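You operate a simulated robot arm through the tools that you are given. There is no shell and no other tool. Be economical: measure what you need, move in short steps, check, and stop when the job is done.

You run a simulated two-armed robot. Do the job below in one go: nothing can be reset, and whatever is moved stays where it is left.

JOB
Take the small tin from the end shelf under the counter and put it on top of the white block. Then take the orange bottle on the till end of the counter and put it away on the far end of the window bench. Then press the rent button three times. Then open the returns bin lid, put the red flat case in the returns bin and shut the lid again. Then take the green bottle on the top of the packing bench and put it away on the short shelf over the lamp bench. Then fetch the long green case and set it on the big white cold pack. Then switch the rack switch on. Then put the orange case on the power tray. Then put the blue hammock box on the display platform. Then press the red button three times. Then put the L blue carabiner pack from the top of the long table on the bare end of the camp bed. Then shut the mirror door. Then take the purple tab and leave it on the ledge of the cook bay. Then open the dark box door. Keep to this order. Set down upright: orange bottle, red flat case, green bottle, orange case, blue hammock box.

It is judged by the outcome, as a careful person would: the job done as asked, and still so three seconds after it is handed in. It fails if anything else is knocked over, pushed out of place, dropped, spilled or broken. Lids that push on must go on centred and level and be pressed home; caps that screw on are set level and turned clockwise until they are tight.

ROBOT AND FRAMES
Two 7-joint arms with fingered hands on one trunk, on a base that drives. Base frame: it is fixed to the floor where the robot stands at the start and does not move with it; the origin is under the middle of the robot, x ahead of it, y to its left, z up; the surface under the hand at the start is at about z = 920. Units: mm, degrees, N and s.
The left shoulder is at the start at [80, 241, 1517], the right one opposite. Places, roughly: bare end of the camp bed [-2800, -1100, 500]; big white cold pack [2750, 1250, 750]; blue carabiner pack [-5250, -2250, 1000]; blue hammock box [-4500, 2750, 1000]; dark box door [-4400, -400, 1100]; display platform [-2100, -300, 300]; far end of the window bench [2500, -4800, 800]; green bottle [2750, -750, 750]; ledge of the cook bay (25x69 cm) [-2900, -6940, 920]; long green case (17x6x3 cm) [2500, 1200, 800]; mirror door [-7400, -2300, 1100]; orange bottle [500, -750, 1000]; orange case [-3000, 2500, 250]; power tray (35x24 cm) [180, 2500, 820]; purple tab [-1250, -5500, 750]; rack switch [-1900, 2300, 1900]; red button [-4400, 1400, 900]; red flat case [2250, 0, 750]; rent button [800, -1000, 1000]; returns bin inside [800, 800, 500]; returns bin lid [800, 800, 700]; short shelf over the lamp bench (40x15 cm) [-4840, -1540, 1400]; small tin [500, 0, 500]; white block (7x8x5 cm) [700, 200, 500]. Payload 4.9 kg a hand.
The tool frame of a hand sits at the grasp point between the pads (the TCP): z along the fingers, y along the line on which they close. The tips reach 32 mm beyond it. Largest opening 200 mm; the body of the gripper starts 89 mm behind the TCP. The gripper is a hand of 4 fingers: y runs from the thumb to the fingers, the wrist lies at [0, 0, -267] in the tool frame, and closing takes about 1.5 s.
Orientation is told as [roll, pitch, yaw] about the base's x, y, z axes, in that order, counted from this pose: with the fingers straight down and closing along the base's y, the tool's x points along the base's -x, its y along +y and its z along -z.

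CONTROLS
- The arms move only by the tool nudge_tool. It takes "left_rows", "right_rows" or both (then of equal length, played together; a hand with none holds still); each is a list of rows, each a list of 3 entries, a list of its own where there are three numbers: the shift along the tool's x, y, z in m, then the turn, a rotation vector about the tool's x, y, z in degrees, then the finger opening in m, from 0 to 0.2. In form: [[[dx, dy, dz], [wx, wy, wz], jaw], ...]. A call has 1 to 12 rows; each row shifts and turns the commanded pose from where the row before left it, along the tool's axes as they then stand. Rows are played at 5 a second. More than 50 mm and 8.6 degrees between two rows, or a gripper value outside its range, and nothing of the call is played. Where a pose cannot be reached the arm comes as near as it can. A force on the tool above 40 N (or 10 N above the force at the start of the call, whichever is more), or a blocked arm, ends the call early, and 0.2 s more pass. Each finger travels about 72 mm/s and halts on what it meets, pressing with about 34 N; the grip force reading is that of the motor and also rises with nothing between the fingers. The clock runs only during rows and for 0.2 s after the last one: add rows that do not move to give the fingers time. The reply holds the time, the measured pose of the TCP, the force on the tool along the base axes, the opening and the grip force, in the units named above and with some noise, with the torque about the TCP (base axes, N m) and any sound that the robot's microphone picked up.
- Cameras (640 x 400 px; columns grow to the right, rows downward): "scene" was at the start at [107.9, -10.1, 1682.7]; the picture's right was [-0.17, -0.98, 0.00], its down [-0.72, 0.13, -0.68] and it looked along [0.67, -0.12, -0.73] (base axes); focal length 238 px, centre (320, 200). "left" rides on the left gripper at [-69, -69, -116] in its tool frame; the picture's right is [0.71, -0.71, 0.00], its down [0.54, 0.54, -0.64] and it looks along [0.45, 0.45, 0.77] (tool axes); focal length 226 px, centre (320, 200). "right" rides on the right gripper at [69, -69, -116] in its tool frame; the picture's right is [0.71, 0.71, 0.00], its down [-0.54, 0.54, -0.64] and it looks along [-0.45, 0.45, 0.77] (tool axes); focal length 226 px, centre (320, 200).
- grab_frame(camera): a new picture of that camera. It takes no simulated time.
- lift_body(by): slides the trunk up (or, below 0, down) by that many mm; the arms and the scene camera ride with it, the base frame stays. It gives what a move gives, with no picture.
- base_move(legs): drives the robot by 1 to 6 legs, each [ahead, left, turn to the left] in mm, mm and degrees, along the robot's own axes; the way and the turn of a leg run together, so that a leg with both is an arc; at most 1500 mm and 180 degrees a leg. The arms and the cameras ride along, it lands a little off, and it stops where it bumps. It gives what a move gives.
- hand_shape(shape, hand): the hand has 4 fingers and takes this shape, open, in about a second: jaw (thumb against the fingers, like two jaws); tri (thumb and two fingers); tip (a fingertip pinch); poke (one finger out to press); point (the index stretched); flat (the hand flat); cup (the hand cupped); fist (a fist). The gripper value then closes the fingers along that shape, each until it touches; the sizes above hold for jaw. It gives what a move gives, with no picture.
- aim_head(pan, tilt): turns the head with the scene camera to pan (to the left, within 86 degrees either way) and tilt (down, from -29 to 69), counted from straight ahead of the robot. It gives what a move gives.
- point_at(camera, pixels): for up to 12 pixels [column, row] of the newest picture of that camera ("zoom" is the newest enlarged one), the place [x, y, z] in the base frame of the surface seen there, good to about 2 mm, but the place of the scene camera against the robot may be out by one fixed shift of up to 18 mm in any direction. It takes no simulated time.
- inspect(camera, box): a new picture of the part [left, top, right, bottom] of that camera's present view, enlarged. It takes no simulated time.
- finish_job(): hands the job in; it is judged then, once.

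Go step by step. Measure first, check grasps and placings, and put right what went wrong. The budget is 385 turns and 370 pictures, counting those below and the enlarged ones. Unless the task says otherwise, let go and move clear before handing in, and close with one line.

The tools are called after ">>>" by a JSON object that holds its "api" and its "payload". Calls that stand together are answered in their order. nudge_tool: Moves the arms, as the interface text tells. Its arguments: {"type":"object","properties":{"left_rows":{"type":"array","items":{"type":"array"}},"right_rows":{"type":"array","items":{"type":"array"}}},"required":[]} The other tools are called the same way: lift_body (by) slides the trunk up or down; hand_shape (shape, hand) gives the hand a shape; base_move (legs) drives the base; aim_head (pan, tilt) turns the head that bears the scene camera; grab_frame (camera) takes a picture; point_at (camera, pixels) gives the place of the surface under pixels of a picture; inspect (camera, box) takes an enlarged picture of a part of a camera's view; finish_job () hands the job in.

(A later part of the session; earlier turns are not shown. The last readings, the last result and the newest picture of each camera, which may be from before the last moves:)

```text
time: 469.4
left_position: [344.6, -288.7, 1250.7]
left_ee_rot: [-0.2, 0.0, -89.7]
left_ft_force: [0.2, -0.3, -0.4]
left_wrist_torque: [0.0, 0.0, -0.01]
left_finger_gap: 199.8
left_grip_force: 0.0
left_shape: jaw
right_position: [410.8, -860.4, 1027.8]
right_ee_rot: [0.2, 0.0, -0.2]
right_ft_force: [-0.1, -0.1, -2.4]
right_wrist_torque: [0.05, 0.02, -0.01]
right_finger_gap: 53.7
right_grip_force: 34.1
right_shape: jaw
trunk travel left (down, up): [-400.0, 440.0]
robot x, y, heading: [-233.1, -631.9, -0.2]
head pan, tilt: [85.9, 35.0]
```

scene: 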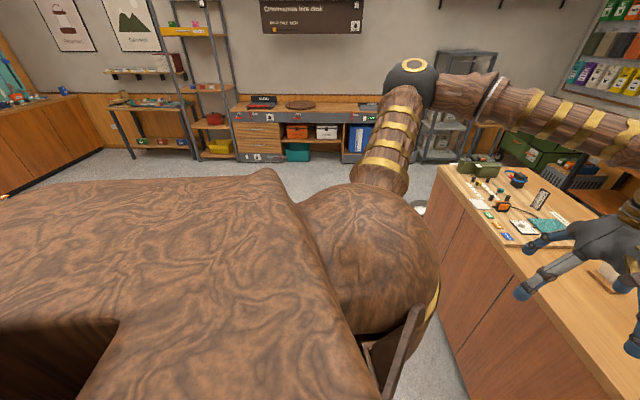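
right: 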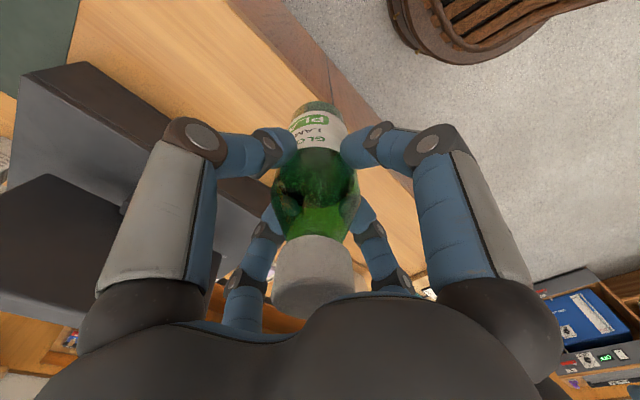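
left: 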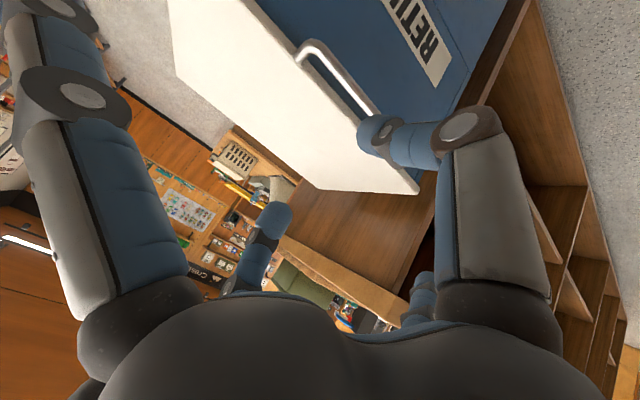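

>>> {"api": "nudge_tool", "payload": {"right_rows": [[[0, 0, 0.002], [0, 0, 0], 0.03], [[0, 0, 0], [0, 0, 0], 0.03], [[0, 0, 0.0015], [0, 0, 0], 0.03], [[0, 0, 0], [0, 0, 0], 0.03]]}}

```text
time: 470.4
left_position: [343.0, -288.9, 1252.4]
left_ee_rot: [0.0, -0.1, -89.7]
left_ft_force: [0.4, -0.1, 0.4]
left_wrist_torque: [0.02, 0.04, 0.03]
left_finger_gap: 200.0
left_grip_force: 0.1
left_shape: jaw
right_position: [410.1, -860.2, 1024.9]
right_ee_rot: [0.1, -0.1, -0.1]
right_ft_force: [1.0, 0.8, 10.7]
right_wrist_torque: [-0.09, -0.06, 0.02]
right_finger_gap: 53.8
right_grip_force: 34.2
right_shape: jaw
trunk travel left (down, up): [-400.0, 440.0]
robot x, y, heading: [-231.8, -632.2, -0.1]
head pan, tilt: [85.9, 35.0]
```

Contact (10.7 N). Release, rise and retract the right hand well away.

>>> {"api": "nudge_tool", "payload": {"right_rows": [[[0, 0, -0.001], [0, 0, 0], 0.06], [[0, 0, 0], [0, 0, 0], 0.08], [[0, 0, 0], [0, 0, 0], 0.095], [[0, 0, -0.045], [0, 0, 0], 0.1], [[0, 0, -0.045], [0, 0, 0], 0.1], [[0, 0, -0.045], [0, 0, 0], 0.1], [[0, 0, -0.045], [0, 0, 0], 0.1], [[0, 0, -0.045], [0, 0, 0], 0.1], [[0.045, -0.015, -0.02], [0, 0, 0], 0.1], [[0.045, -0.02, -0.02], [0, 0, 0], 0.1], [[0.045, -0.02, 0], [0, 0, 0], 0.1], [[0.045, -0.02, 0], [0, 0, 0], 0.1]]}}

>>> {"api": "aim_head", "payload": {"pan": -10, "tilt": 45}}

>>> {"api": "grab_frame", "payload": {"camera": "right"}}

```text
refused: row 9 steps farther than a row can; nothing moved
```

```text
time: 472.1
left_position: [343.6, -288.2, 1252.1]
left_ee_rot: [0.0, 0.0, -89.7]
left_ft_force: [-0.2, -0.1, -1.0]
left_wrist_torque: [-0.02, -0.01, 0.02]
left_finger_gap: 199.8
left_grip_force: 0.0
left_shape: jaw
right_position: [409.8, -859.4, 1024.2]
right_ee_rot: [0.1, -0.1, -0.2]
right_ft_force: [2.8, -0.7, 14.7]
right_wrist_torque: [-0.12, -0.17, 0.02]
right_finger_gap: 53.9
right_grip_force: 33.4
right_shape: jaw
trunk travel left (down, up): [-400.0, 440.0]
robot x, y, heading: [-232.4, -632.6, -0.3]
head pan, tilt: [-10.0, 45.0]
```

```text
219 pictures are left
```

right: 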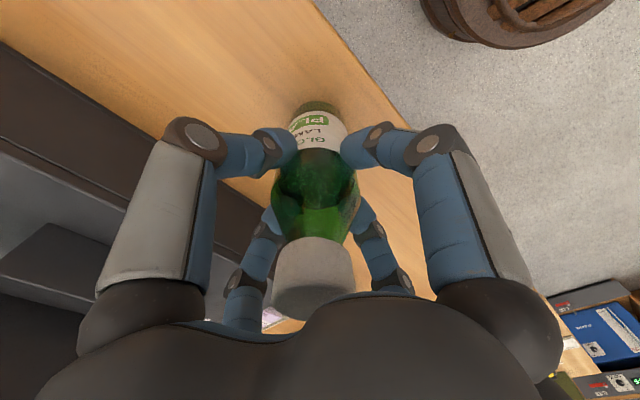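

A row was slightly too long; repeat with smaller retract steps.

>>> {"api": "nudge_tool", "payload": {"right_rows": [[[0, 0, -0.001], [0, 0, 0], 0.06], [[0, 0, 0], [0, 0, 0], 0.08], [[0, 0, 0], [0, 0, 0], 0.095], [[0, 0, -0.045], [0, 0, 0], 0.1], [[0, 0, -0.045], [0, 0, 0], 0.1], [[0, 0, -0.045], [0, 0, 0], 0.1], [[0, 0, -0.045], [0, 0, 0], 0.1], [[0, 0, -0.045], [0, 0, 0], 0.1], [[0.04, -0.015, -0.01], [0, 0, 0], 0.1], [[0.04, -0.02, -0.01], [0, 0, 0], 0.1], [[0.04, -0.02, 0], [0, 0, 0], 0.1], [[0.04, -0.02, 0], [0, 0, 0], 0.1]]}}

>>> {"api": "grab_frame", "payload": {"camera": "scene"}}

```text
time: 474.7
left_position: [343.8, -289.4, 1252.0]
left_ee_rot: [0.1, 0.1, -89.7]
left_ft_force: [0.1, 0.5, 0.9]
left_wrist_torque: [0.03, 0.0, 0.04]
left_finger_gap: 200.1
left_grip_force: 0.1
left_shape: jaw
right_position: [246.7, -934.0, 1269.9]
right_ee_rot: [0.1, -0.1, -0.1]
right_ft_force: [-0.1, 0.9, 0.4]
right_wrist_torque: [0.04, 0.0, 0.04]
right_finger_gap: 99.8
right_grip_force: 0.1
right_shape: jaw
trunk travel left (down, up): [-400.0, 440.0]
robot x, y, heading: [-230.7, -632.3, -0.2]
head pan, tilt: [-10.0, 45.0]
```

```text
218 pictures are left
```

scene: 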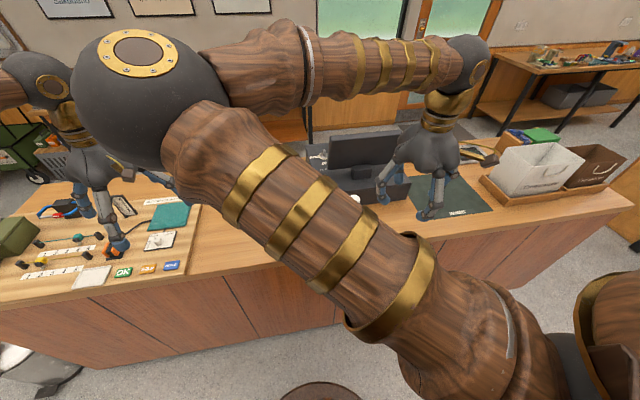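

Bottle placed. Now position for a horizontal left-hand grasp: shift base, then rotate and tilt the left hand.

>>> {"api": "base_move", "payload": {"legs": [[-110, -530, 0], [-35, 0, 0]]}}

>>> {"api": "nudge_tool", "payload": {"left_rows": [[[0, 0, 0], [0, 0, -7.5], 0.1], [[0, 0, 0], [0, 0, -7.5], 0.1], [[0, 0, 0], [0, 0, -7.5], 0.1], [[0, 0, 0], [0, 0, -7.5], 0.1], [[0, 0, 0], [0, 0, -7.5], 0.1], [[0, 0, 0], [0, 0, -7.5], 0.1], [[0, 0, 0], [0, 0, 0], 0.1]]}}

```text
time: 478.3
left_position: [205.2, -820.5, 1246.4]
left_ee_rot: [-0.5, 0.0, -89.7]
left_ft_force: [1.2, 0.2, -0.8]
left_wrist_torque: [0.02, 0.14, 0.04]
left_finger_gap: 200.2
left_grip_force: 0.2
left_shape: jaw
right_position: [111.2, -1466.0, 1267.0]
right_ee_rot: [0.0, 0.4, -0.1]
right_ft_force: [1.2, 0.0, -0.9]
right_wrist_torque: [-0.01, 0.11, 0.05]
right_finger_gap: 99.9
right_grip_force: 0.1
right_shape: jaw
trunk travel left (down, up): [-400.0, 440.0]
robot x, y, heading: [-379.6, -1157.9, -0.4]
head pan, tilt: [-10.0, 45.0]
```

```text
time: 479.9
left_position: [197.1, -821.9, 1250.7]
left_ee_rot: [-0.1, 0.0, -44.5]
left_ft_force: [0.2, 0.2, -0.3]
left_wrist_torque: [0.01, -0.01, 0.02]
left_finger_gap: 100.3
left_grip_force: 0.1
left_shape: jaw
right_position: [102.3, -1466.2, 1269.6]
right_ee_rot: [0.0, 0.0, -0.1]
right_ft_force: [-0.5, 0.3, -0.2]
right_wrist_torque: [0.01, 0.0, 0.0]
right_finger_gap: 99.7
right_grip_force: 0.0
right_shape: jaw
trunk travel left (down, up): [-400.0, 440.0]
robot x, y, heading: [-380.3, -1161.0, -0.1]
head pan, tilt: [-10.0, 45.0]
```

>>> {"api": "nudge_tool", "payload": {"left_rows": [[[-0.0283, 0.0283, 0], [0, 0, 0], 0.1], [[-0.0283, 0.0283, 0], [0, 0, 0], 0.1], [[0, 0, 0], [-5.3, -5.3, 0], 0.1], [[0, 0, 0], [-5.3, -5.3, 0], 0.1], [[0, 0, 0], [-5.3, -5.3, 0], 0.1], [[0, 0, 0], [-5.3, -5.3, 0], 0.1], [[0, 0, 0], [-5.3, -5.3, 0], 0.1], [[0, 0, 0], [-5.3, -5.3, 0], 0.1], [[0, 0, 0], [-5.3, -5.3, 0], 0.1], [[0, 0, 0], [-5.3, -5.3, 0], 0.1]]}}

>>> {"api": "nudge_tool", "payload": {"left_rows": [[[0, 0, 0], [-5.3, -5.3, 0], 0.1], [[0, 0, 0], [-5.3, -5.3, 0], 0.1], [[0, 0, 0], [-5.3, -5.3, 0], 0.1], [[0, 0, 0], [-5.3, -5.3, 0], 0.1], [[0, 0, 0], [0, 0, 0], 0.1]]}}

>>> {"api": "grab_frame", "payload": {"camera": "left"}}

```text
time: 482.1
left_position: [276.6, -819.9, 1250.7]
left_ee_rot: [50.8, -37.9, -63.1]
left_ft_force: [-0.2, 0.3, -0.3]
left_wrist_torque: [-0.01, 0.0, -0.02]
left_finger_gap: 100.1
left_grip_force: 0.0
left_shape: jaw
right_position: [103.0, -1466.1, 1270.2]
right_ee_rot: [-0.1, 0.0, -0.1]
right_ft_force: [0.3, 0.0, 0.0]
right_wrist_torque: [-0.02, -0.01, -0.01]
right_finger_gap: 99.8
right_grip_force: 0.1
right_shape: jaw
trunk travel left (down, up): [-400.0, 440.0]
robot x, y, heading: [-377.5, -1167.0, 0.0]
head pan, tilt: [-10.0, 45.0]
```

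```text
time: 483.3
left_position: [284.6, -834.3, 1273.4]
left_ee_rot: [75.4, -44.0, -81.4]
left_ft_force: [0.4, -1.1, -1.3]
left_wrist_torque: [-0.01, -0.15, 0.09]
left_finger_gap: 99.9
left_grip_force: 0.0
left_shape: jaw
left hand out of reach, approached as far as the arm can: row 2, 3, 4
right_position: [103.2, -1465.7, 1270.0]
right_ee_rot: [0.1, 0.1, -0.1]
right_ft_force: [-0.5, -0.4, 0.3]
right_wrist_torque: [-0.02, 0.0, -0.03]
right_finger_gap: 99.7
right_grip_force: 0.1
right_shape: jaw
trunk travel left (down, up): [-400.0, 440.0]
robot x, y, heading: [-379.4, -1169.8, -0.0]
head pan, tilt: [-10.0, 45.0]
```

```text
217 pictures are left
```

left: 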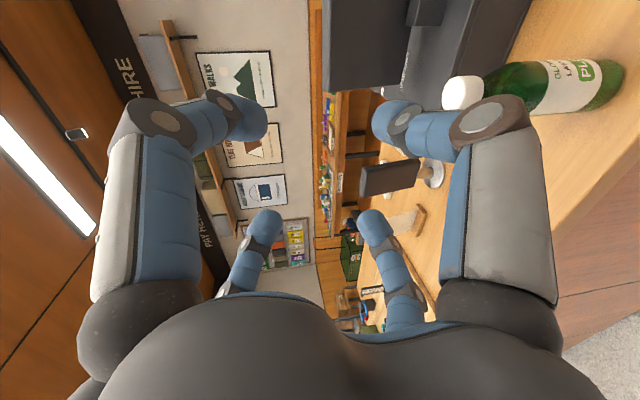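

The hand is horizontal (≈10° down) with a 45° roll, and the bottle is visible at (545,85). Lower the trunk 273 mm so the grip is ~100 mm above the counter.

>>> {"api": "lift_body", "payload": {"by": -273}}

>>> {"api": "grab_frame", "payload": {"camera": "left"}}

```text
time: 486.1
left_position: [285.0, -833.6, 1000.6]
left_ee_rot: [75.4, -44.2, -81.3]
left_ft_force: [0.3, 0.6, -0.5]
left_wrist_torque: [0.01, 0.01, -0.03]
left_finger_gap: 99.6
left_grip_force: 0.0
left_shape: jaw
right_position: [102.5, -1465.7, 997.1]
right_ee_rot: [0.1, 0.0, -0.2]
right_ft_force: [-0.2, -0.3, 0.1]
right_wrist_torque: [0.01, 0.03, 0.0]
right_finger_gap: 99.6
right_grip_force: 0.0
right_shape: jaw
trunk travel left (down, up): [-127.0, 713.0]
robot x, y, heading: [-376.0, -1164.2, -0.1]
head pan, tilt: [-10.0, 45.0]
```

```text
216 pictures are left
```

left: 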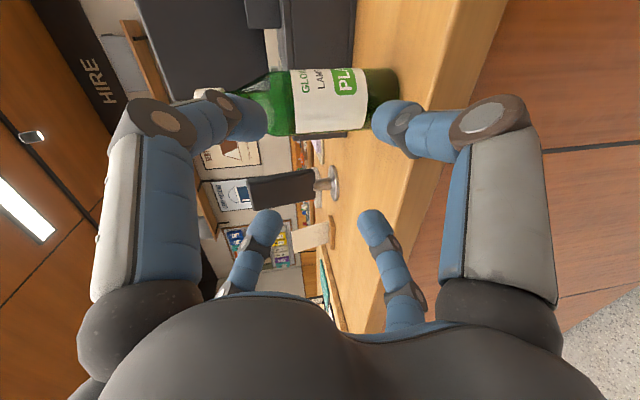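

>>> {"api": "point_at", "payload": {"camera": "left", "pixels": [[330, 100], [330, 75], [330, 125], [380, 100], [300, 100], [395, 95], [330, 130]]}}

```text
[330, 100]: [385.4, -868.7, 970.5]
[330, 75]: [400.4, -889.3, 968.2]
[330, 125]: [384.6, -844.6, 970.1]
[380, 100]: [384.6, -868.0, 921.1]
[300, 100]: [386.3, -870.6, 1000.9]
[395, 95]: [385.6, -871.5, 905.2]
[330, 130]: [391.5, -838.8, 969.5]
```

Bottle axis (411,-860), r≈27. Widen to 135 mm, align in y and raise 8 mm, then drive in 124 mm.

>>> {"api": "nudge_tool", "payload": {"left_rows": [[[-0.024, -0.0127, -0.0007], [0, 0, 0], 0.135], [[0, 0, 0], [0, 0, 0], 0.135], [[0, 0, 0], [0, 0, 0], 0.135]]}}

>>> {"api": "base_move", "payload": {"legs": [[70, 0, 0]]}}

>>> {"api": "grab_frame", "payload": {"camera": "left"}}

```text
time: 486.9
left_position: [284.6, -842.6, 1002.5]
left_ee_rot: [75.4, -44.1, -81.3]
left_ft_force: [0.1, 0.2, 0.5]
left_wrist_torque: [0.0, 0.05, 0.01]
left_finger_gap: 134.4
left_grip_force: 0.1
left_shape: jaw
left hand out of reach, approached as far as the arm can: row 1
right_position: [102.6, -1466.9, 996.4]
right_ee_rot: [0.1, 0.0, -0.1]
right_ft_force: [0.7, -0.6, 0.6]
right_wrist_torque: [0.01, 0.05, -0.01]
right_finger_gap: 99.7
right_grip_force: 0.1
right_shape: jaw
trunk travel left (down, up): [-127.0, 713.0]
robot x, y, heading: [-376.6, -1166.1, -0.2]
head pan, tilt: [-10.0, 45.0]
```

```text
time: 487.9
left_position: [357.8, -842.2, 1001.0]
left_ee_rot: [75.3, -44.1, -81.2]
left_ft_force: [0.9, 0.2, 0.0]
left_wrist_torque: [0.0, -0.02, -0.02]
left_finger_gap: 134.2
left_grip_force: 0.1
left_shape: jaw
right_position: [176.7, -1465.9, 997.8]
right_ee_rot: [0.2, 0.1, -0.2]
right_ft_force: [-0.2, -0.3, -1.0]
right_wrist_torque: [0.04, 0.07, 0.0]
right_finger_gap: 99.6
right_grip_force: 0.1
right_shape: jaw
trunk travel left (down, up): [-127.0, 713.0]
robot x, y, heading: [-305.3, -1165.9, -0.1]
head pan, tilt: [-10.0, 45.0]
```

```text
215 pictures are left
```

left: 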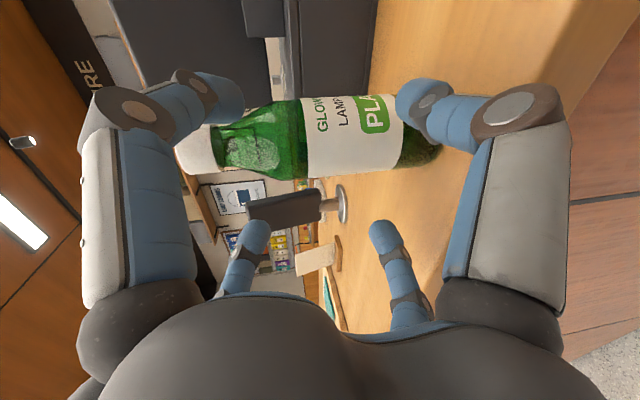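

The hand is 18 mm off in y; correct with the base, then advance.

>>> {"api": "base_move", "payload": {"legs": [[-20, 0, 0], [0, -18, 0], [72, 0, 0]]}}

>>> {"api": "grab_frame", "payload": {"camera": "left"}}

```text
time: 489.7
left_position: [406.5, -859.2, 1002.9]
left_ee_rot: [75.2, -44.1, -81.2]
left_ft_force: [0.4, 0.4, 0.0]
left_wrist_torque: [-0.03, -0.01, 0.01]
left_finger_gap: 134.5
left_grip_force: 0.1
left_shape: jaw
right_position: [227.1, -1484.1, 996.8]
right_ee_rot: [0.1, 0.1, -0.1]
right_ft_force: [1.4, -0.3, -0.1]
right_wrist_torque: [0.01, 0.05, 0.03]
right_finger_gap: 99.6
right_grip_force: 0.1
right_shape: jaw
trunk travel left (down, up): [-127.0, 713.0]
robot x, y, heading: [-256.3, -1180.3, -0.1]
head pan, tilt: [-10.0, 45.0]
```

```text
214 pictures are left
```

left: 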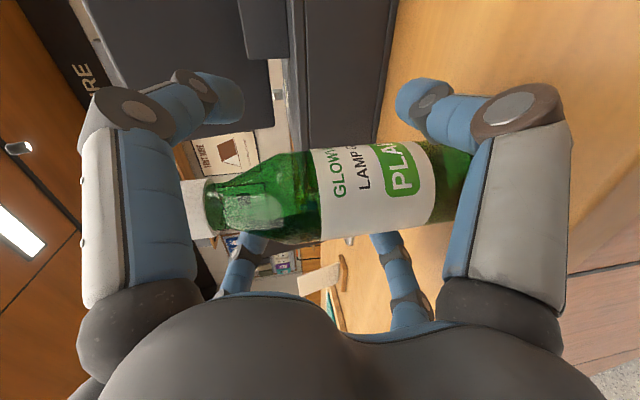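

The bottle is centred between the four fingers. Close gently.

>>> {"api": "nudge_tool", "payload": {"left_rows": [[[0, 0, 0], [0, 0, 0], 0.09], [[0, 0, 0], [0, 0, 0], 0.07], [[0, 0, 0], [0, 0, 0], 0.05], [[0, 0, 0], [0, 0, 0], 0.03], [[0, 0, 0], [0, 0, 0], 0.03], [[0, 0, 0], [0, 0, 0], 0.03], [[0, 0, 0], [0, 0, 0], 0.03]]}}

>>> {"api": "grab_frame", "payload": {"camera": "left"}}

```text
time: 491.3
left_position: [405.7, -857.8, 1000.9]
left_ee_rot: [75.4, -44.2, -81.2]
left_ft_force: [0.1, -0.5, -3.1]
left_wrist_torque: [-0.03, -0.06, 0.02]
left_finger_gap: 37.0
left_grip_force: 33.5
left_shape: jaw
right_position: [226.8, -1483.9, 996.1]
right_ee_rot: [0.0, 0.0, -0.1]
right_ft_force: [0.4, 0.0, -0.7]
right_wrist_torque: [0.02, 0.0, -0.02]
right_finger_gap: 99.6
right_grip_force: 0.0
right_shape: jaw
trunk travel left (down, up): [-127.0, 713.0]
robot x, y, heading: [-256.2, -1181.0, -0.0]
head pan, tilt: [-10.0, 45.0]
```

```text
213 pictures are left
```

left: 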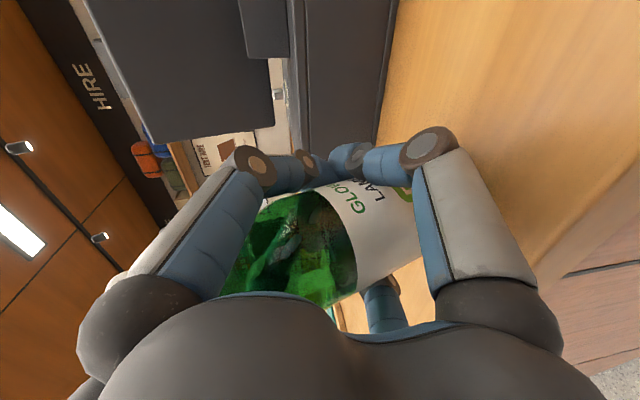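

The bottle was drawn into the palm and seems tilted. Measure its axis.

>>> {"api": "point_at", "payload": {"camera": "left", "pixels": [[325, 190], [340, 225], [355, 265], [370, 240], [390, 225], [405, 210], [300, 260], [270, 250], [340, 290]]}}

>>> {"api": "aim_head", "payload": {"pan": 20, "tilt": 30}}

>>> {"api": "grab_frame", "payload": {"camera": "scene"}}

>>> {"api": "grab_frame", "payload": {"camera": "right"}}

```text
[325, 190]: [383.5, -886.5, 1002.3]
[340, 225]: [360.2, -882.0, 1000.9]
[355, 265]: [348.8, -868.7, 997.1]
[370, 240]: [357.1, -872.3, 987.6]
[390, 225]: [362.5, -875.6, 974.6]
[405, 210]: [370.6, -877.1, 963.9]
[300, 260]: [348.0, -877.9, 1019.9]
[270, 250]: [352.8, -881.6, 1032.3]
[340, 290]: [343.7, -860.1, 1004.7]
```

```text
time: 492.2
left_position: [405.5, -859.3, 1002.8]
left_ee_rot: [75.4, -44.2, -81.2]
left_ft_force: [-0.6, -0.2, -1.7]
left_wrist_torque: [-0.02, -0.08, 0.01]
left_finger_gap: 36.9
left_grip_force: 34.0
left_shape: jaw
right_position: [226.3, -1484.1, 995.9]
right_ee_rot: [0.1, 0.1, -0.1]
right_ft_force: [-0.2, 0.0, 1.1]
right_wrist_torque: [0.0, 0.02, -0.01]
right_finger_gap: 99.6
right_grip_force: 0.0
right_shape: jaw
trunk travel left (down, up): [-127.0, 713.0]
robot x, y, heading: [-255.6, -1176.0, -0.0]
head pan, tilt: [20.0, 30.0]
```

```text
212 pictures are left
```

scene: 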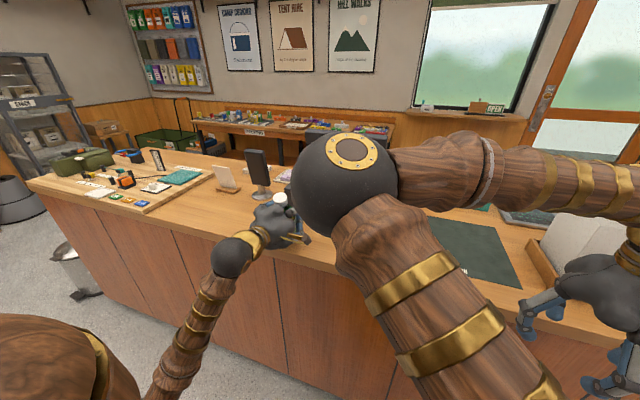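

```text
211 pictures are left
```

right: 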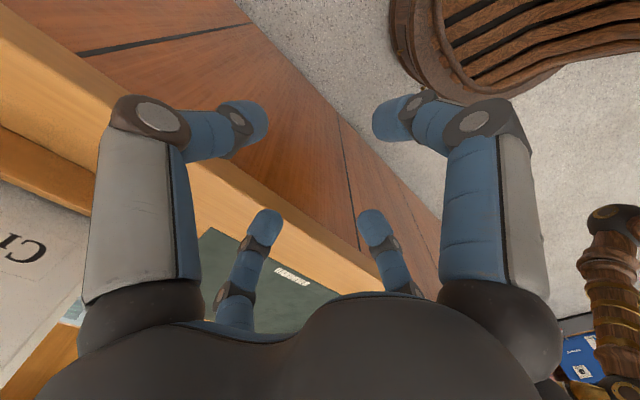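

The bottle leans ~29° toward the palm inside the grip. Lift slightly with the trunk to see whether it's held firmly.

>>> {"api": "lift_body", "payload": {"by": 40}}

>>> {"api": "grab_frame", "payload": {"camera": "left"}}

>>> {"api": "inspect", "payload": {"camera": "scene", "box": [210, 160, 350, 280]}}

```text
time: 493.1
left_position: [407.8, -859.9, 1042.0]
left_ee_rot: [75.4, -44.2, -81.2]
left_ft_force: [0.0, -0.6, -2.5]
left_wrist_torque: [0.01, -0.06, 0.01]
left_finger_gap: 36.9
left_grip_force: 33.4
left_shape: jaw
right_position: [227.9, -1484.4, 1036.8]
right_ee_rot: [0.1, 0.0, -0.1]
right_ft_force: [-0.3, 0.3, -0.4]
right_wrist_torque: [-0.03, 0.02, 0.0]
right_finger_gap: 99.8
right_grip_force: 0.1
right_shape: jaw
trunk travel left (down, up): [-167.0, 673.0]
robot x, y, heading: [-254.0, -1181.5, -0.3]
head pan, tilt: [20.0, 30.0]
```

```text
210 pictures are left
```

left: 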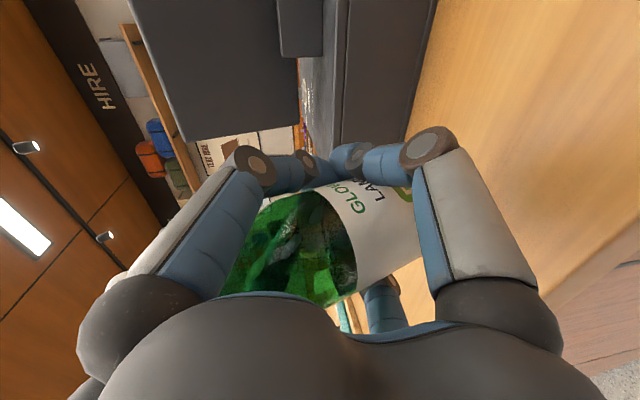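

```text
3.33 times, centred on (280, 220) of scene
```

zoom: 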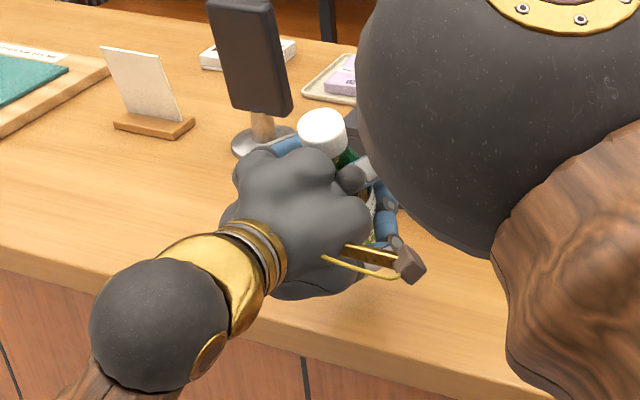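

The bottle is firmly caged (weight ~2.5 N). I'll pitch the hand 29° so the bottle stands vertical, back off and check.

>>> {"api": "lift_body", "payload": {"by": 100}}

>>> {"api": "nudge_tool", "payload": {"left_rows": [[[0, 0, 0], [5.15, 5.1, -0.2], 0.03], [[0, 0, 0], [5.15, 5.1, -0.2], 0.03], [[0, 0, 0], [5.15, 5.1, -0.2], 0.03], [[0, 0, 0], [5.15, 5.1, -0.2], 0.03], [[0, 0, 0], [0, 0, 0], 0.03]]}}

>>> {"api": "grab_frame", "payload": {"camera": "left"}}

>>> {"api": "grab_frame", "payload": {"camera": "scene"}}

```text
time: 494.4
left_position: [406.0, -859.7, 1142.3]
left_ee_rot: [75.3, -44.1, -81.2]
left_ft_force: [-0.6, 0.0, -3.2]
left_wrist_torque: [0.0, -0.03, 0.01]
left_finger_gap: 36.9
left_grip_force: 33.7
left_shape: jaw
right_position: [225.8, -1482.7, 1136.0]
right_ee_rot: [0.1, 0.0, -0.1]
right_ft_force: [0.1, 0.7, -0.6]
right_wrist_torque: [-0.02, 0.0, 0.0]
right_finger_gap: 99.7
right_grip_force: 0.1
right_shape: jaw
trunk travel left (down, up): [-267.0, 573.0]
robot x, y, heading: [-254.8, -1181.7, -0.1]
head pan, tilt: [20.0, 30.0]
```

```text
time: 495.6
left_position: [407.5, -859.7, 1142.6]
left_ee_rot: [40.2, -33.8, -58.6]
left_ft_force: [0.2, -0.2, -2.6]
left_wrist_torque: [-0.01, -0.09, 0.03]
left_finger_gap: 36.9
left_grip_force: 34.3
left_shape: jaw
right_position: [225.1, -1482.8, 1136.2]
right_ee_rot: [0.2, 0.1, -0.1]
right_ft_force: [0.2, 0.2, -1.3]
right_wrist_torque: [-0.01, -0.01, 0.02]
right_finger_gap: 99.7
right_grip_force: 0.1
right_shape: jaw
trunk travel left (down, up): [-267.0, 573.0]
robot x, y, heading: [-254.1, -1185.0, -0.2]
head pan, tilt: [20.0, 30.0]
```

```text
208 pictures are left
```

left: 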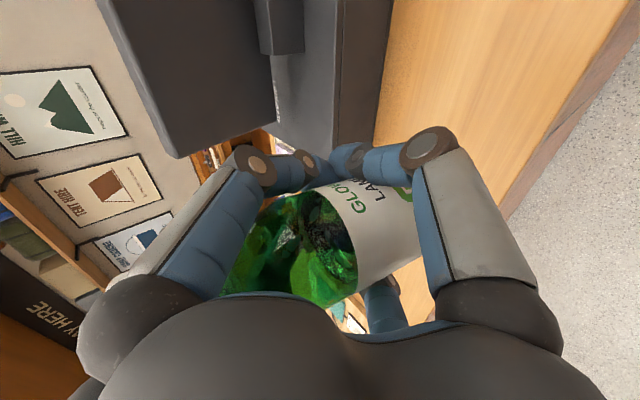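

```text
207 pictures are left
```

scene: 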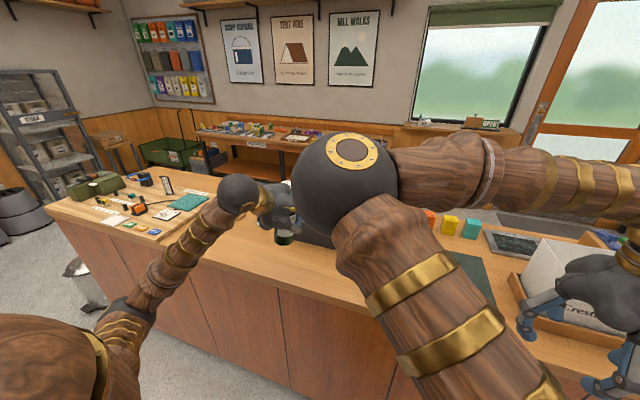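

Verify the bottle's verticality from surface points.

>>> {"api": "point_at", "payload": {"camera": "left", "pixels": [[280, 225], [310, 225], [345, 230], [370, 225], [395, 215], [270, 265], [310, 265], [350, 260], [385, 250], [405, 240]]}}

```text
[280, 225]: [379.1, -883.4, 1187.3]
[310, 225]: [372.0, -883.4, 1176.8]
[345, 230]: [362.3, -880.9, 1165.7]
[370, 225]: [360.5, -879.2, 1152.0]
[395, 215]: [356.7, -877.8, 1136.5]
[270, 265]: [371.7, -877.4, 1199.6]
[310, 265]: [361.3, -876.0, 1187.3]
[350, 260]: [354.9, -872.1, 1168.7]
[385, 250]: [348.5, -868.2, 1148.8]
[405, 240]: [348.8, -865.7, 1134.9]
```

The bottle is vertical within a few degrees. Now travel: back off, go right past the rack, and turn toward the lamp wall.

>>> {"api": "base_move", "payload": {"legs": [[-60, -400, 0], [0, -1000, 0], [-150, 0, 0], [0, 0, 180]]}}

>>> {"api": "aim_head", "payload": {"pan": -15, "tilt": 20}}

>>> {"api": "grab_frame", "payload": {"camera": "scene"}}

```text
time: 511.3
left_position: [-1143.2, -2905.7, 1141.7]
left_ee_rot: [40.1, -33.9, 121.4]
left_ft_force: [-0.6, 0.3, -1.9]
left_wrist_torque: [0.01, 0.07, 0.03]
left_finger_gap: 36.5
left_grip_force: 33.9
left_shape: jaw
right_position: [-962.2, -2280.7, 1136.0]
right_ee_rot: [0.1, 0.0, 179.9]
right_ft_force: [0.3, 0.3, -0.5]
right_wrist_torque: [0.01, 0.01, 0.0]
right_finger_gap: 99.5
right_grip_force: 0.0
right_shape: jaw
trunk travel left (down, up): [-267.0, 573.0]
robot x, y, heading: [-480.5, -2581.4, 179.9]
head pan, tilt: [20.0, 30.0]
```

```text
time: 512.3
left_position: [-1144.2, -2905.3, 1141.9]
left_ee_rot: [40.2, -34.0, 121.5]
left_ft_force: [-0.3, 0.7, -1.3]
left_wrist_torque: [0.03, 0.09, 0.01]
left_finger_gap: 36.7
left_grip_force: 34.1
left_shape: jaw
right_position: [-962.8, -2281.0, 1137.0]
right_ee_rot: [0.2, 0.1, 179.9]
right_ft_force: [0.0, 0.3, 0.1]
right_wrist_torque: [0.02, 0.02, -0.01]
right_finger_gap: 99.6
right_grip_force: 0.0
right_shape: jaw
trunk travel left (down, up): [-267.0, 573.0]
robot x, y, heading: [-478.5, -2583.3, 180.1]
head pan, tilt: [-15.0, 20.0]
```

```text
206 pictures are left
```

scene: 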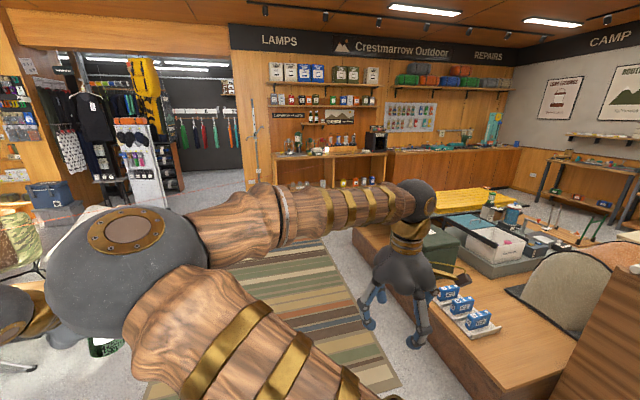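

>>> {"api": "base_move", "payload": {"legs": [[1500, 0, 0], [1450, 0, 0]]}}

>>> {"api": "aim_head", "payload": {"pan": -60, "tilt": 25}}

>>> {"api": "grab_frame", "payload": {"camera": "scene"}}

```text
time: 526.4
left_position: [-4076.8, -2868.9, 1141.3]
left_ee_rot: [40.1, -33.8, 120.7]
left_ft_force: [0.7, 0.3, -3.3]
left_wrist_torque: [0.05, 0.09, 0.03]
left_finger_gap: 36.6
left_grip_force: 34.1
left_shape: jaw
right_position: [-3886.5, -2247.4, 1135.6]
right_ee_rot: [0.2, -0.1, 179.1]
right_ft_force: [0.1, 0.6, 0.1]
right_wrist_torque: [0.0, 0.01, 0.0]
right_finger_gap: 99.7
right_grip_force: 0.0
right_shape: jaw
trunk travel left (down, up): [-267.0, 573.0]
robot x, y, heading: [-3407.5, -2556.0, 178.9]
head pan, tilt: [-15.0, 20.0]
```

```text
time: 527.6
left_position: [-4077.3, -2869.5, 1141.7]
left_ee_rot: [40.0, -34.0, 120.6]
left_ft_force: [-0.4, -0.2, -3.0]
left_wrist_torque: [0.04, 0.09, -0.02]
left_finger_gap: 36.6
left_grip_force: 34.5
left_shape: jaw
right_position: [-3887.0, -2247.8, 1137.2]
right_ee_rot: [0.1, 0.0, 179.0]
right_ft_force: [-0.4, 0.3, 0.4]
right_wrist_torque: [-0.02, 0.02, 0.0]
right_finger_gap: 99.7
right_grip_force: 0.1
right_shape: jaw
trunk travel left (down, up): [-267.0, 573.0]
robot x, y, heading: [-3404.2, -2554.8, 179.3]
head pan, tilt: [-60.0, 25.0]
```

```text
205 pictures are left
```

scene: 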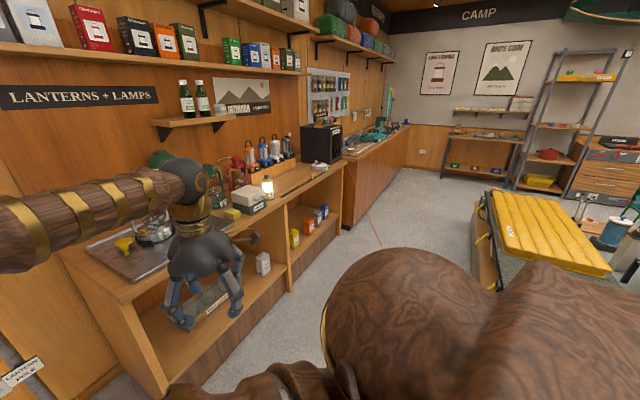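

A good view of the short shelf with two bottles. Enlarge and measure, plus the aisle.

>>> {"api": "inspect", "payload": {"camera": "scene", "box": [140, 60, 280, 150]}}

>>> {"api": "point_at", "payload": {"camera": "zoom", "pixels": [[60, 290], [110, 330], [420, 265], [400, 250], [210, 225], [285, 210], [330, 250], [370, 230], [100, 290], [300, 270], [350, 60], [440, 20]]}}

>>> {"api": "point_at", "payload": {"camera": "scene", "pixels": [[480, 215], [485, 260], [500, 285], [375, 250], [287, 260], [390, 180], [475, 200], [340, 190]]}}

```text
4.44 times, centred on (210, 105) of scene
```

zoom: 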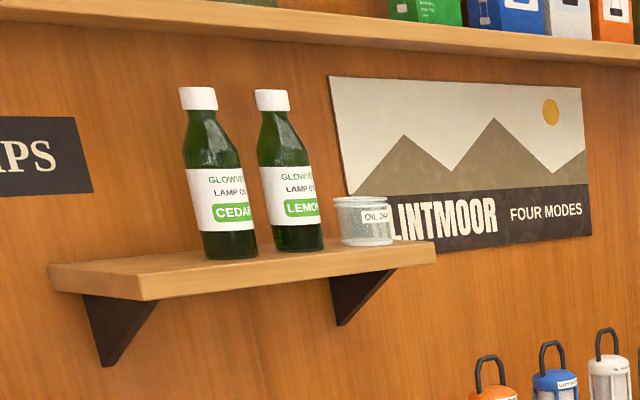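

```text
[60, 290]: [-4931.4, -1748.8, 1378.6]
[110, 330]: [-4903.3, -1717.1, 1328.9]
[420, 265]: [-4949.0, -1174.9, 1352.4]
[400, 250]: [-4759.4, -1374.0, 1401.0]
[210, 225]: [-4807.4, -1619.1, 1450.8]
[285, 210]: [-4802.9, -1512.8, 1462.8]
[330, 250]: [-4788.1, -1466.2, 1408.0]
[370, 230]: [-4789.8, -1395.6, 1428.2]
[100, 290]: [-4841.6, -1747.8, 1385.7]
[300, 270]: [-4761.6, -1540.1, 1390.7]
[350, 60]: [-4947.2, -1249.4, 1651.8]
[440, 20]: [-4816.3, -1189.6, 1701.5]
```

```text
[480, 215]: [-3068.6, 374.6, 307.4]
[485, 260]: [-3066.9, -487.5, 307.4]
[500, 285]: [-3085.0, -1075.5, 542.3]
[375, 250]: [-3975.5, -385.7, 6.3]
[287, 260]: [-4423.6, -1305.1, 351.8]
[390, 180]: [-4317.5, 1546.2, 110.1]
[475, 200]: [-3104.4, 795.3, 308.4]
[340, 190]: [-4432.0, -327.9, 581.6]
```

The shelf holds two lamp-oil bottles and an oil jar; free space is at its left end (y≈-1748…-1648). Move to that spot: go ahead a bit, strafe right, raise the trunk.

>>> {"api": "base_move", "payload": {"legs": [[250, 0, 0.8], [0, -1150, 0]]}}

>>> {"api": "lift_body", "payload": {"by": 370}}

>>> {"api": "grab_frame", "payload": {"camera": "left"}}

>>> {"api": "aim_head", "payload": {"pan": 20, "tilt": 20}}

>>> {"api": "grab_frame", "payload": {"camera": "scene"}}

```text
time: 534.8
left_position: [-4309.5, -1713.6, 1141.3]
left_ee_rot: [40.1, -33.9, 120.3]
left_ft_force: [0.1, 0.2, -3.9]
left_wrist_torque: [0.02, 0.09, 0.0]
left_finger_gap: 36.6
left_grip_force: 33.8
left_shape: jaw
right_position: [-4118.4, -1091.5, 1136.5]
right_ee_rot: [0.1, 0.1, 178.8]
right_ft_force: [0.6, -1.1, 0.5]
right_wrist_torque: [0.01, -0.03, 0.01]
right_finger_gap: 99.8
right_grip_force: 0.0
right_shape: jaw
trunk travel left (down, up): [-267.0, 573.0]
robot x, y, heading: [-3640.3, -1405.1, 178.7]
head pan, tilt: [-60.0, 25.0]
```

```text
time: 538.4
left_position: [-4309.1, -1713.8, 1512.8]
left_ee_rot: [40.1, -33.9, 120.2]
left_ft_force: [0.6, 0.2, -2.4]
left_wrist_torque: [0.02, 0.09, 0.02]
left_finger_gap: 36.5
left_grip_force: 34.1
left_shape: jaw
right_position: [-4116.4, -1092.6, 1505.9]
right_ee_rot: [0.2, -0.1, 178.9]
right_ft_force: [0.0, 0.2, -0.3]
right_wrist_torque: [0.02, -0.03, 0.0]
right_finger_gap: 99.8
right_grip_force: 0.0
right_shape: jaw
trunk travel left (down, up): [-637.0, 203.0]
robot x, y, heading: [-3641.7, -1403.8, 178.9]
head pan, tilt: [-60.0, 25.0]
```

```text
203 pictures are left
```

left: 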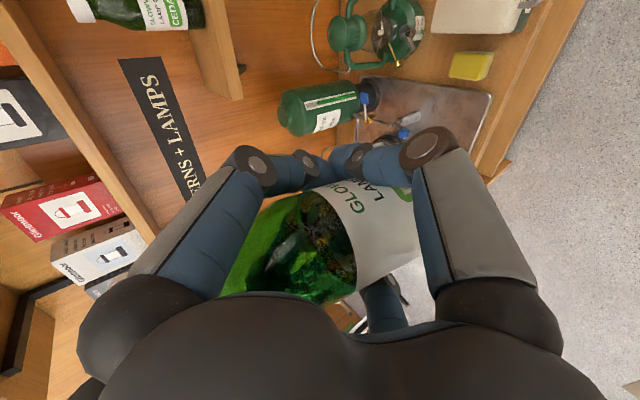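

```text
time: 539.9
left_position: [-4311.0, -1712.5, 1511.3]
left_ee_rot: [40.0, -33.9, 120.3]
left_ft_force: [-0.6, 0.2, -2.5]
left_wrist_torque: [0.03, 0.1, -0.01]
left_finger_gap: 36.5
left_grip_force: 34.3
left_shape: jaw
right_position: [-4117.2, -1092.3, 1506.3]
right_ee_rot: [0.1, 0.0, 178.8]
right_ft_force: [0.1, -0.3, 0.7]
right_wrist_torque: [0.01, 0.02, 0.03]
right_finger_gap: 99.8
right_grip_force: 0.0
right_shape: jaw
trunk travel left (down, up): [-637.0, 203.0]
robot x, y, heading: [-3640.5, -1404.5, 179.1]
head pan, tilt: [20.0, 20.0]
```

```text
202 pictures are left
```

scene: 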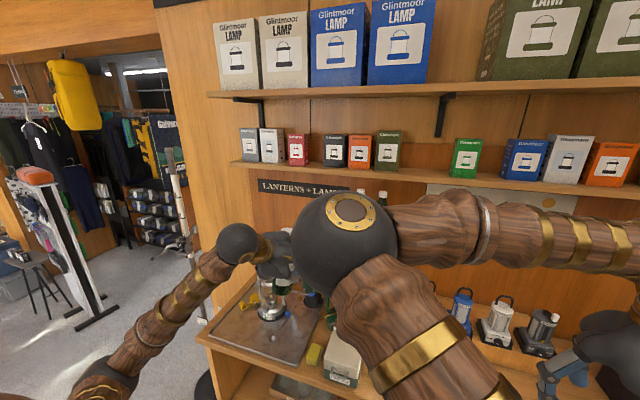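

Measure the shelf end and CEDAR bottle from the left camera.

>>> {"api": "point_at", "payload": {"camera": "left", "pixels": [[232, 95], [200, 90], [193, 35], [205, 60], [190, 15], [150, 15], [195, 25], [85, 130], [120, 180], [222, 60], [160, 25], [180, 28]]}}

```text
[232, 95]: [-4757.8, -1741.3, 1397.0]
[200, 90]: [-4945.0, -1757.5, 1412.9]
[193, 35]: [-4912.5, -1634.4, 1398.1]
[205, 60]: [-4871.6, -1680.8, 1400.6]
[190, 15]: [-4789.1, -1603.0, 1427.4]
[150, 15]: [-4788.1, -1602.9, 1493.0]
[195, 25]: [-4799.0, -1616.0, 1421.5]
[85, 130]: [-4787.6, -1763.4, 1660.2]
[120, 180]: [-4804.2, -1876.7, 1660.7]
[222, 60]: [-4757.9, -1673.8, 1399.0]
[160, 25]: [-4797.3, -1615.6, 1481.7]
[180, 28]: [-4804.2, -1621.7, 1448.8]
```

Shelf top z=1400, front x=-4758, end y=-1745; CEDAR's centre ≈(-4814,-1597). Target bottle axis (-4800,-1708). Drive in 440 mm and extend the arm.

>>> {"api": "base_move", "payload": {"legs": [[300, -6, 0.8], [135, 0, 0]]}}

>>> {"api": "grab_frame", "payload": {"camera": "left"}}

```text
time: 542.9
left_position: [-4731.7, -1713.5, 1514.3]
left_ee_rot: [40.3, -34.0, 121.1]
left_ft_force: [0.2, 0.2, -2.3]
left_wrist_torque: [0.04, 0.11, 0.01]
left_finger_gap: 36.4
left_grip_force: 34.0
left_shape: jaw
right_position: [-4548.4, -1090.6, 1507.7]
right_ee_rot: [0.1, -0.2, 179.7]
right_ft_force: [1.2, 0.0, -0.9]
right_wrist_torque: [0.02, 0.05, -0.01]
right_finger_gap: 99.7
right_grip_force: 0.1
right_shape: jaw
trunk travel left (down, up): [-637.0, 203.0]
robot x, y, heading: [-4068.9, -1393.0, 179.7]
head pan, tilt: [20.0, 20.0]
```

```text
201 pictures are left
```

left: 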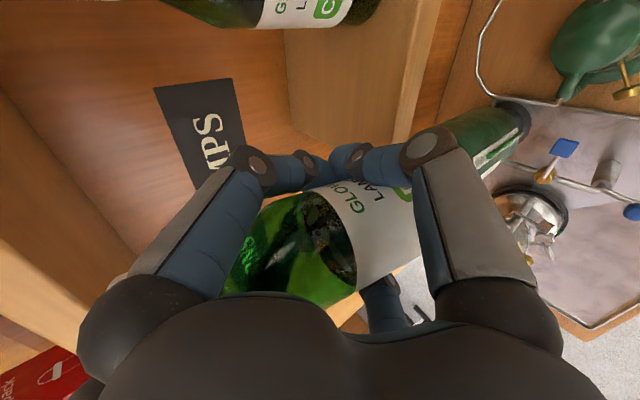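

>>> {"api": "nudge_tool", "payload": {"left_rows": [[[-0.0142, 0.0128, 0.0275], [0, 0, 0], 0.03], [[-0.0142, 0.0128, 0.0275], [0, 0, 0], 0.03], [[-0.0142, 0.0128, 0.0275], [0, 0, 0], 0.03], [[0, 0, 0], [0, 0, 0], 0.03]]}}

>>> {"api": "grab_frame", "payload": {"camera": "left"}}

```text
time: 543.9
left_position: [-4838.0, -1708.8, 1502.2]
left_ee_rot: [40.0, -33.8, 121.2]
left_ft_force: [-0.4, -1.0, -2.2]
left_wrist_torque: [-0.03, 0.07, -0.01]
left_finger_gap: 36.6
left_grip_force: 34.4
left_shape: jaw
right_position: [-4556.1, -1089.6, 1505.2]
right_ee_rot: [0.1, 0.1, 179.6]
right_ft_force: [-0.2, -0.3, 0.4]
right_wrist_torque: [0.02, -0.01, 0.02]
right_finger_gap: 99.9
right_grip_force: 0.1
right_shape: jaw
trunk travel left (down, up): [-637.0, 203.0]
robot x, y, heading: [-4072.9, -1392.7, 179.6]
head pan, tilt: [20.0, 20.0]
```

```text
200 pictures are left
```

left: 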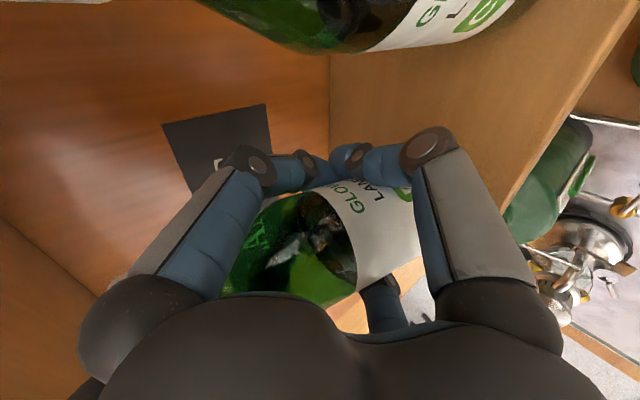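

Lower toward the shelf, creeping at the end.

>>> {"api": "nudge_tool", "payload": {"left_rows": [[[0.0056, -0.0053, 0.0064], [0, 0, 0], 0.03], [[0.0011, -0.0011, 0.0013], [0, 0, 0], 0.03], [[0.0011, -0.0011, 0.0013], [0, 0, 0], 0.03], [[0, 0, 0], [0, 0, 0], 0.03]]}}

>>> {"api": "nudge_tool", "payload": {"left_rows": [[[0.0011, -0.0011, 0.0013], [0, 0, 0], 0.03], [[0, 0, 0], [0, 0, 0], 0.03]]}}

```text
time: 544.9
left_position: [-4836.2, -1708.7, 1490.4]
left_ee_rot: [40.0, -33.9, 121.1]
left_ft_force: [-0.6, 0.0, -3.2]
left_wrist_torque: [0.01, 0.11, 0.02]
left_finger_gap: 36.4
left_grip_force: 33.9
left_shape: jaw
right_position: [-4551.5, -1089.1, 1507.7]
right_ee_rot: [0.2, 0.0, 179.7]
right_ft_force: [1.1, -0.2, -1.2]
right_wrist_torque: [0.01, -0.03, -0.02]
right_finger_gap: 99.5
right_grip_force: 0.1
right_shape: jaw
trunk travel left (down, up): [-637.0, 203.0]
robot x, y, heading: [-4071.3, -1395.1, 179.9]
head pan, tilt: [20.0, 20.0]
```

```text
time: 545.5
left_position: [-4836.3, -1706.7, 1488.8]
left_ee_rot: [40.2, -33.9, 121.1]
left_ft_force: [0.2, -0.5, -1.9]
left_wrist_torque: [0.02, 0.11, -0.05]
left_finger_gap: 36.4
left_grip_force: 33.9
left_shape: jaw
right_position: [-4552.6, -1090.3, 1506.7]
right_ee_rot: [0.0, 0.0, 179.7]
right_ft_force: [0.5, -0.8, -0.2]
right_wrist_torque: [-0.03, -0.03, -0.01]
right_finger_gap: 99.7
right_grip_force: 0.0
right_shape: jaw
trunk travel left (down, up): [-637.0, 203.0]
robot x, y, heading: [-4067.6, -1393.1, 179.5]
head pan, tilt: [20.0, 20.0]
```

>>> {"api": "nudge_tool", "payload": {"left_rows": [[[0.0011, -0.0011, 0.0013], [0, 0, 0], 0.03], [[0, 0, 0], [0, 0, 0], 0.03], [[0.0011, -0.0011, 0.0013], [0, 0, 0], 0.03], [[0, 0, 0], [0, 0, 0], 0.03]]}}

```text
time: 546.5
left_position: [-4836.8, -1707.4, 1485.2]
left_ee_rot: [40.3, -33.9, 121.1]
left_ft_force: [1.7, 0.4, 9.4]
left_wrist_torque: [0.02, -0.21, 0.04]
left_finger_gap: 36.1
left_grip_force: 33.7
left_shape: jaw
right_position: [-4551.1, -1089.0, 1505.8]
right_ee_rot: [0.1, -0.2, 179.7]
right_ft_force: [-0.1, -0.6, 0.1]
right_wrist_torque: [-0.02, -0.02, 0.0]
right_finger_gap: 99.7
right_grip_force: 0.1
right_shape: jaw
trunk travel left (down, up): [-637.0, 203.0]
robot x, y, heading: [-4069.7, -1392.1, 179.7]
head pan, tilt: [20.0, 20.0]
```

Contact. Open slowly in steps and look.

>>> {"api": "nudge_tool", "payload": {"left_rows": [[[0, 0, 0], [0, 0, 0], 0.05], [[0, 0, 0], [0, 0, 0], 0.06], [[0, 0, 0], [0, 0, 0], 0.07], [[0, 0, 0], [0, 0, 0], 0.08], [[0, 0, 0], [0, 0, 0], 0.08]]}}

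>>> {"api": "grab_frame", "payload": {"camera": "left"}}

```text
time: 547.7
left_position: [-4838.1, -1708.3, 1483.2]
left_ee_rot: [40.1, -34.0, 121.2]
left_ft_force: [0.0, -0.4, -0.3]
left_wrist_torque: [-0.01, 0.01, 0.01]
left_finger_gap: 79.5
left_grip_force: 0.1
left_shape: jaw
right_position: [-4552.5, -1089.9, 1505.9]
right_ee_rot: [0.0, 0.0, 179.7]
right_ft_force: [-0.4, -0.1, 0.1]
right_wrist_torque: [0.01, -0.01, 0.0]
right_finger_gap: 99.7
right_grip_force: 0.1
right_shape: jaw
trunk travel left (down, up): [-637.0, 203.0]
robot x, y, heading: [-4071.3, -1392.4, 179.5]
head pan, tilt: [20.0, 20.0]
```

```text
199 pictures are left
```

left: 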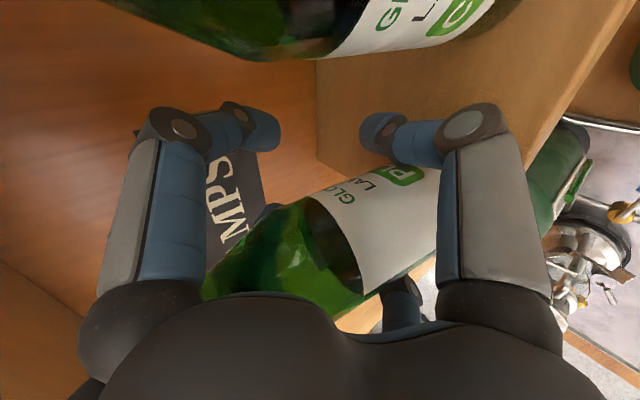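

The bottle stands free, parallel to its neighbour. Open further to 115 mm.

>>> {"api": "nudge_tool", "payload": {"left_rows": [[[0, 0, 0], [0, 0, 0], 0.095], [[0, 0, 0], [0, 0, 0], 0.105], [[0, 0, 0], [0, 0, 0], 0.115], [[0, 0, 0], [0, 0, 0], 0.115]]}}

>>> {"api": "grab_frame", "payload": {"camera": "left"}}

```text
time: 548.7
left_position: [-4838.2, -1707.5, 1484.5]
left_ee_rot: [40.2, -33.9, 121.2]
left_ft_force: [-0.6, 0.0, 0.0]
left_wrist_torque: [-0.04, 0.02, -0.02]
left_finger_gap: 114.4
left_grip_force: 0.2
left_shape: jaw
right_position: [-4553.4, -1090.1, 1507.2]
right_ee_rot: [0.1, 0.1, 179.8]
right_ft_force: [0.1, 0.6, -1.3]
right_wrist_torque: [-0.02, -0.03, -0.01]
right_finger_gap: 99.5
right_grip_force: 0.0
right_shape: jaw
trunk travel left (down, up): [-637.0, 203.0]
robot x, y, heading: [-4068.0, -1396.2, 179.6]
head pan, tilt: [20.0, 20.0]
```

```text
198 pictures are left
```

left: 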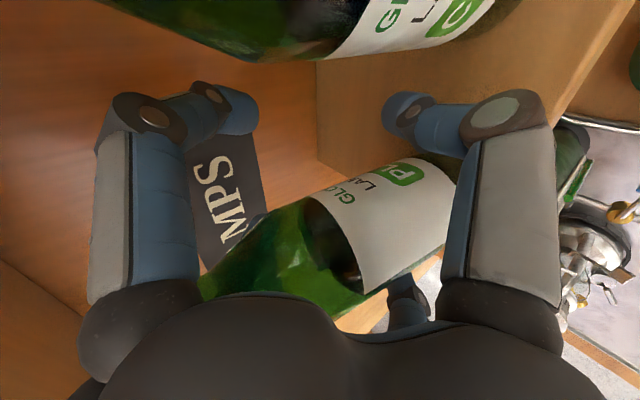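

>>> {"api": "nudge_tool", "payload": {"left_rows": [[[0, 0, 0], [0, 0, 0], 0.125], [[0, 0, 0], [0, 0, 0], 0.132], [[0, 0, 0], [0, 0, 0], 0.132]]}}

>>> {"api": "base_move", "payload": {"legs": [[-45, 0, 0]]}}

>>> {"api": "grab_frame", "payload": {"camera": "left"}}

```text
time: 549.5
left_position: [-4836.9, -1706.8, 1483.7]
left_ee_rot: [40.2, -33.9, 121.1]
left_ft_force: [-0.1, -0.1, 0.3]
left_wrist_torque: [-0.02, 0.01, 0.0]
left_finger_gap: 131.3
left_grip_force: 0.0
left_shape: jaw
right_position: [-4553.6, -1088.5, 1505.9]
right_ee_rot: [0.0, 0.0, 179.7]
right_ft_force: [0.3, 0.1, -0.2]
right_wrist_torque: [0.03, -0.02, -0.04]
right_finger_gap: 99.7
right_grip_force: 0.0
right_shape: jaw
trunk travel left (down, up): [-637.0, 203.0]
robot x, y, heading: [-4073.3, -1393.7, 179.7]
head pan, tilt: [20.0, 20.0]
```

```text
time: 550.4
left_position: [-4805.3, -1706.5, 1477.1]
left_ee_rot: [39.7, -33.6, 121.4]
left_ft_force: [-2.7, 0.5, -0.9]
left_wrist_torque: [-0.03, 0.0, 0.01]
left_finger_gap: 131.5
left_grip_force: 0.0
left_shape: jaw
right_position: [-4520.6, -1089.0, 1502.5]
right_ee_rot: [0.0, 0.5, 179.6]
right_ft_force: [-1.5, 0.4, -0.5]
right_wrist_torque: [-0.03, -0.12, 0.0]
right_finger_gap: 99.7
right_grip_force: 0.0
right_shape: jaw
trunk travel left (down, up): [-637.0, 203.0]
robot x, y, heading: [-4030.7, -1393.9, 179.5]
head pan, tilt: [20.0, 20.0]
```

```text
197 pictures are left
```

left: 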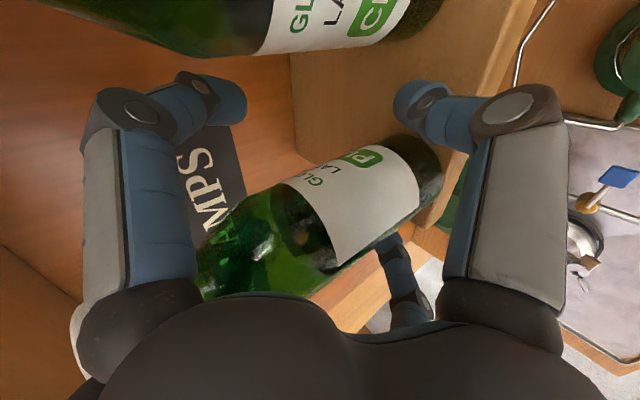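

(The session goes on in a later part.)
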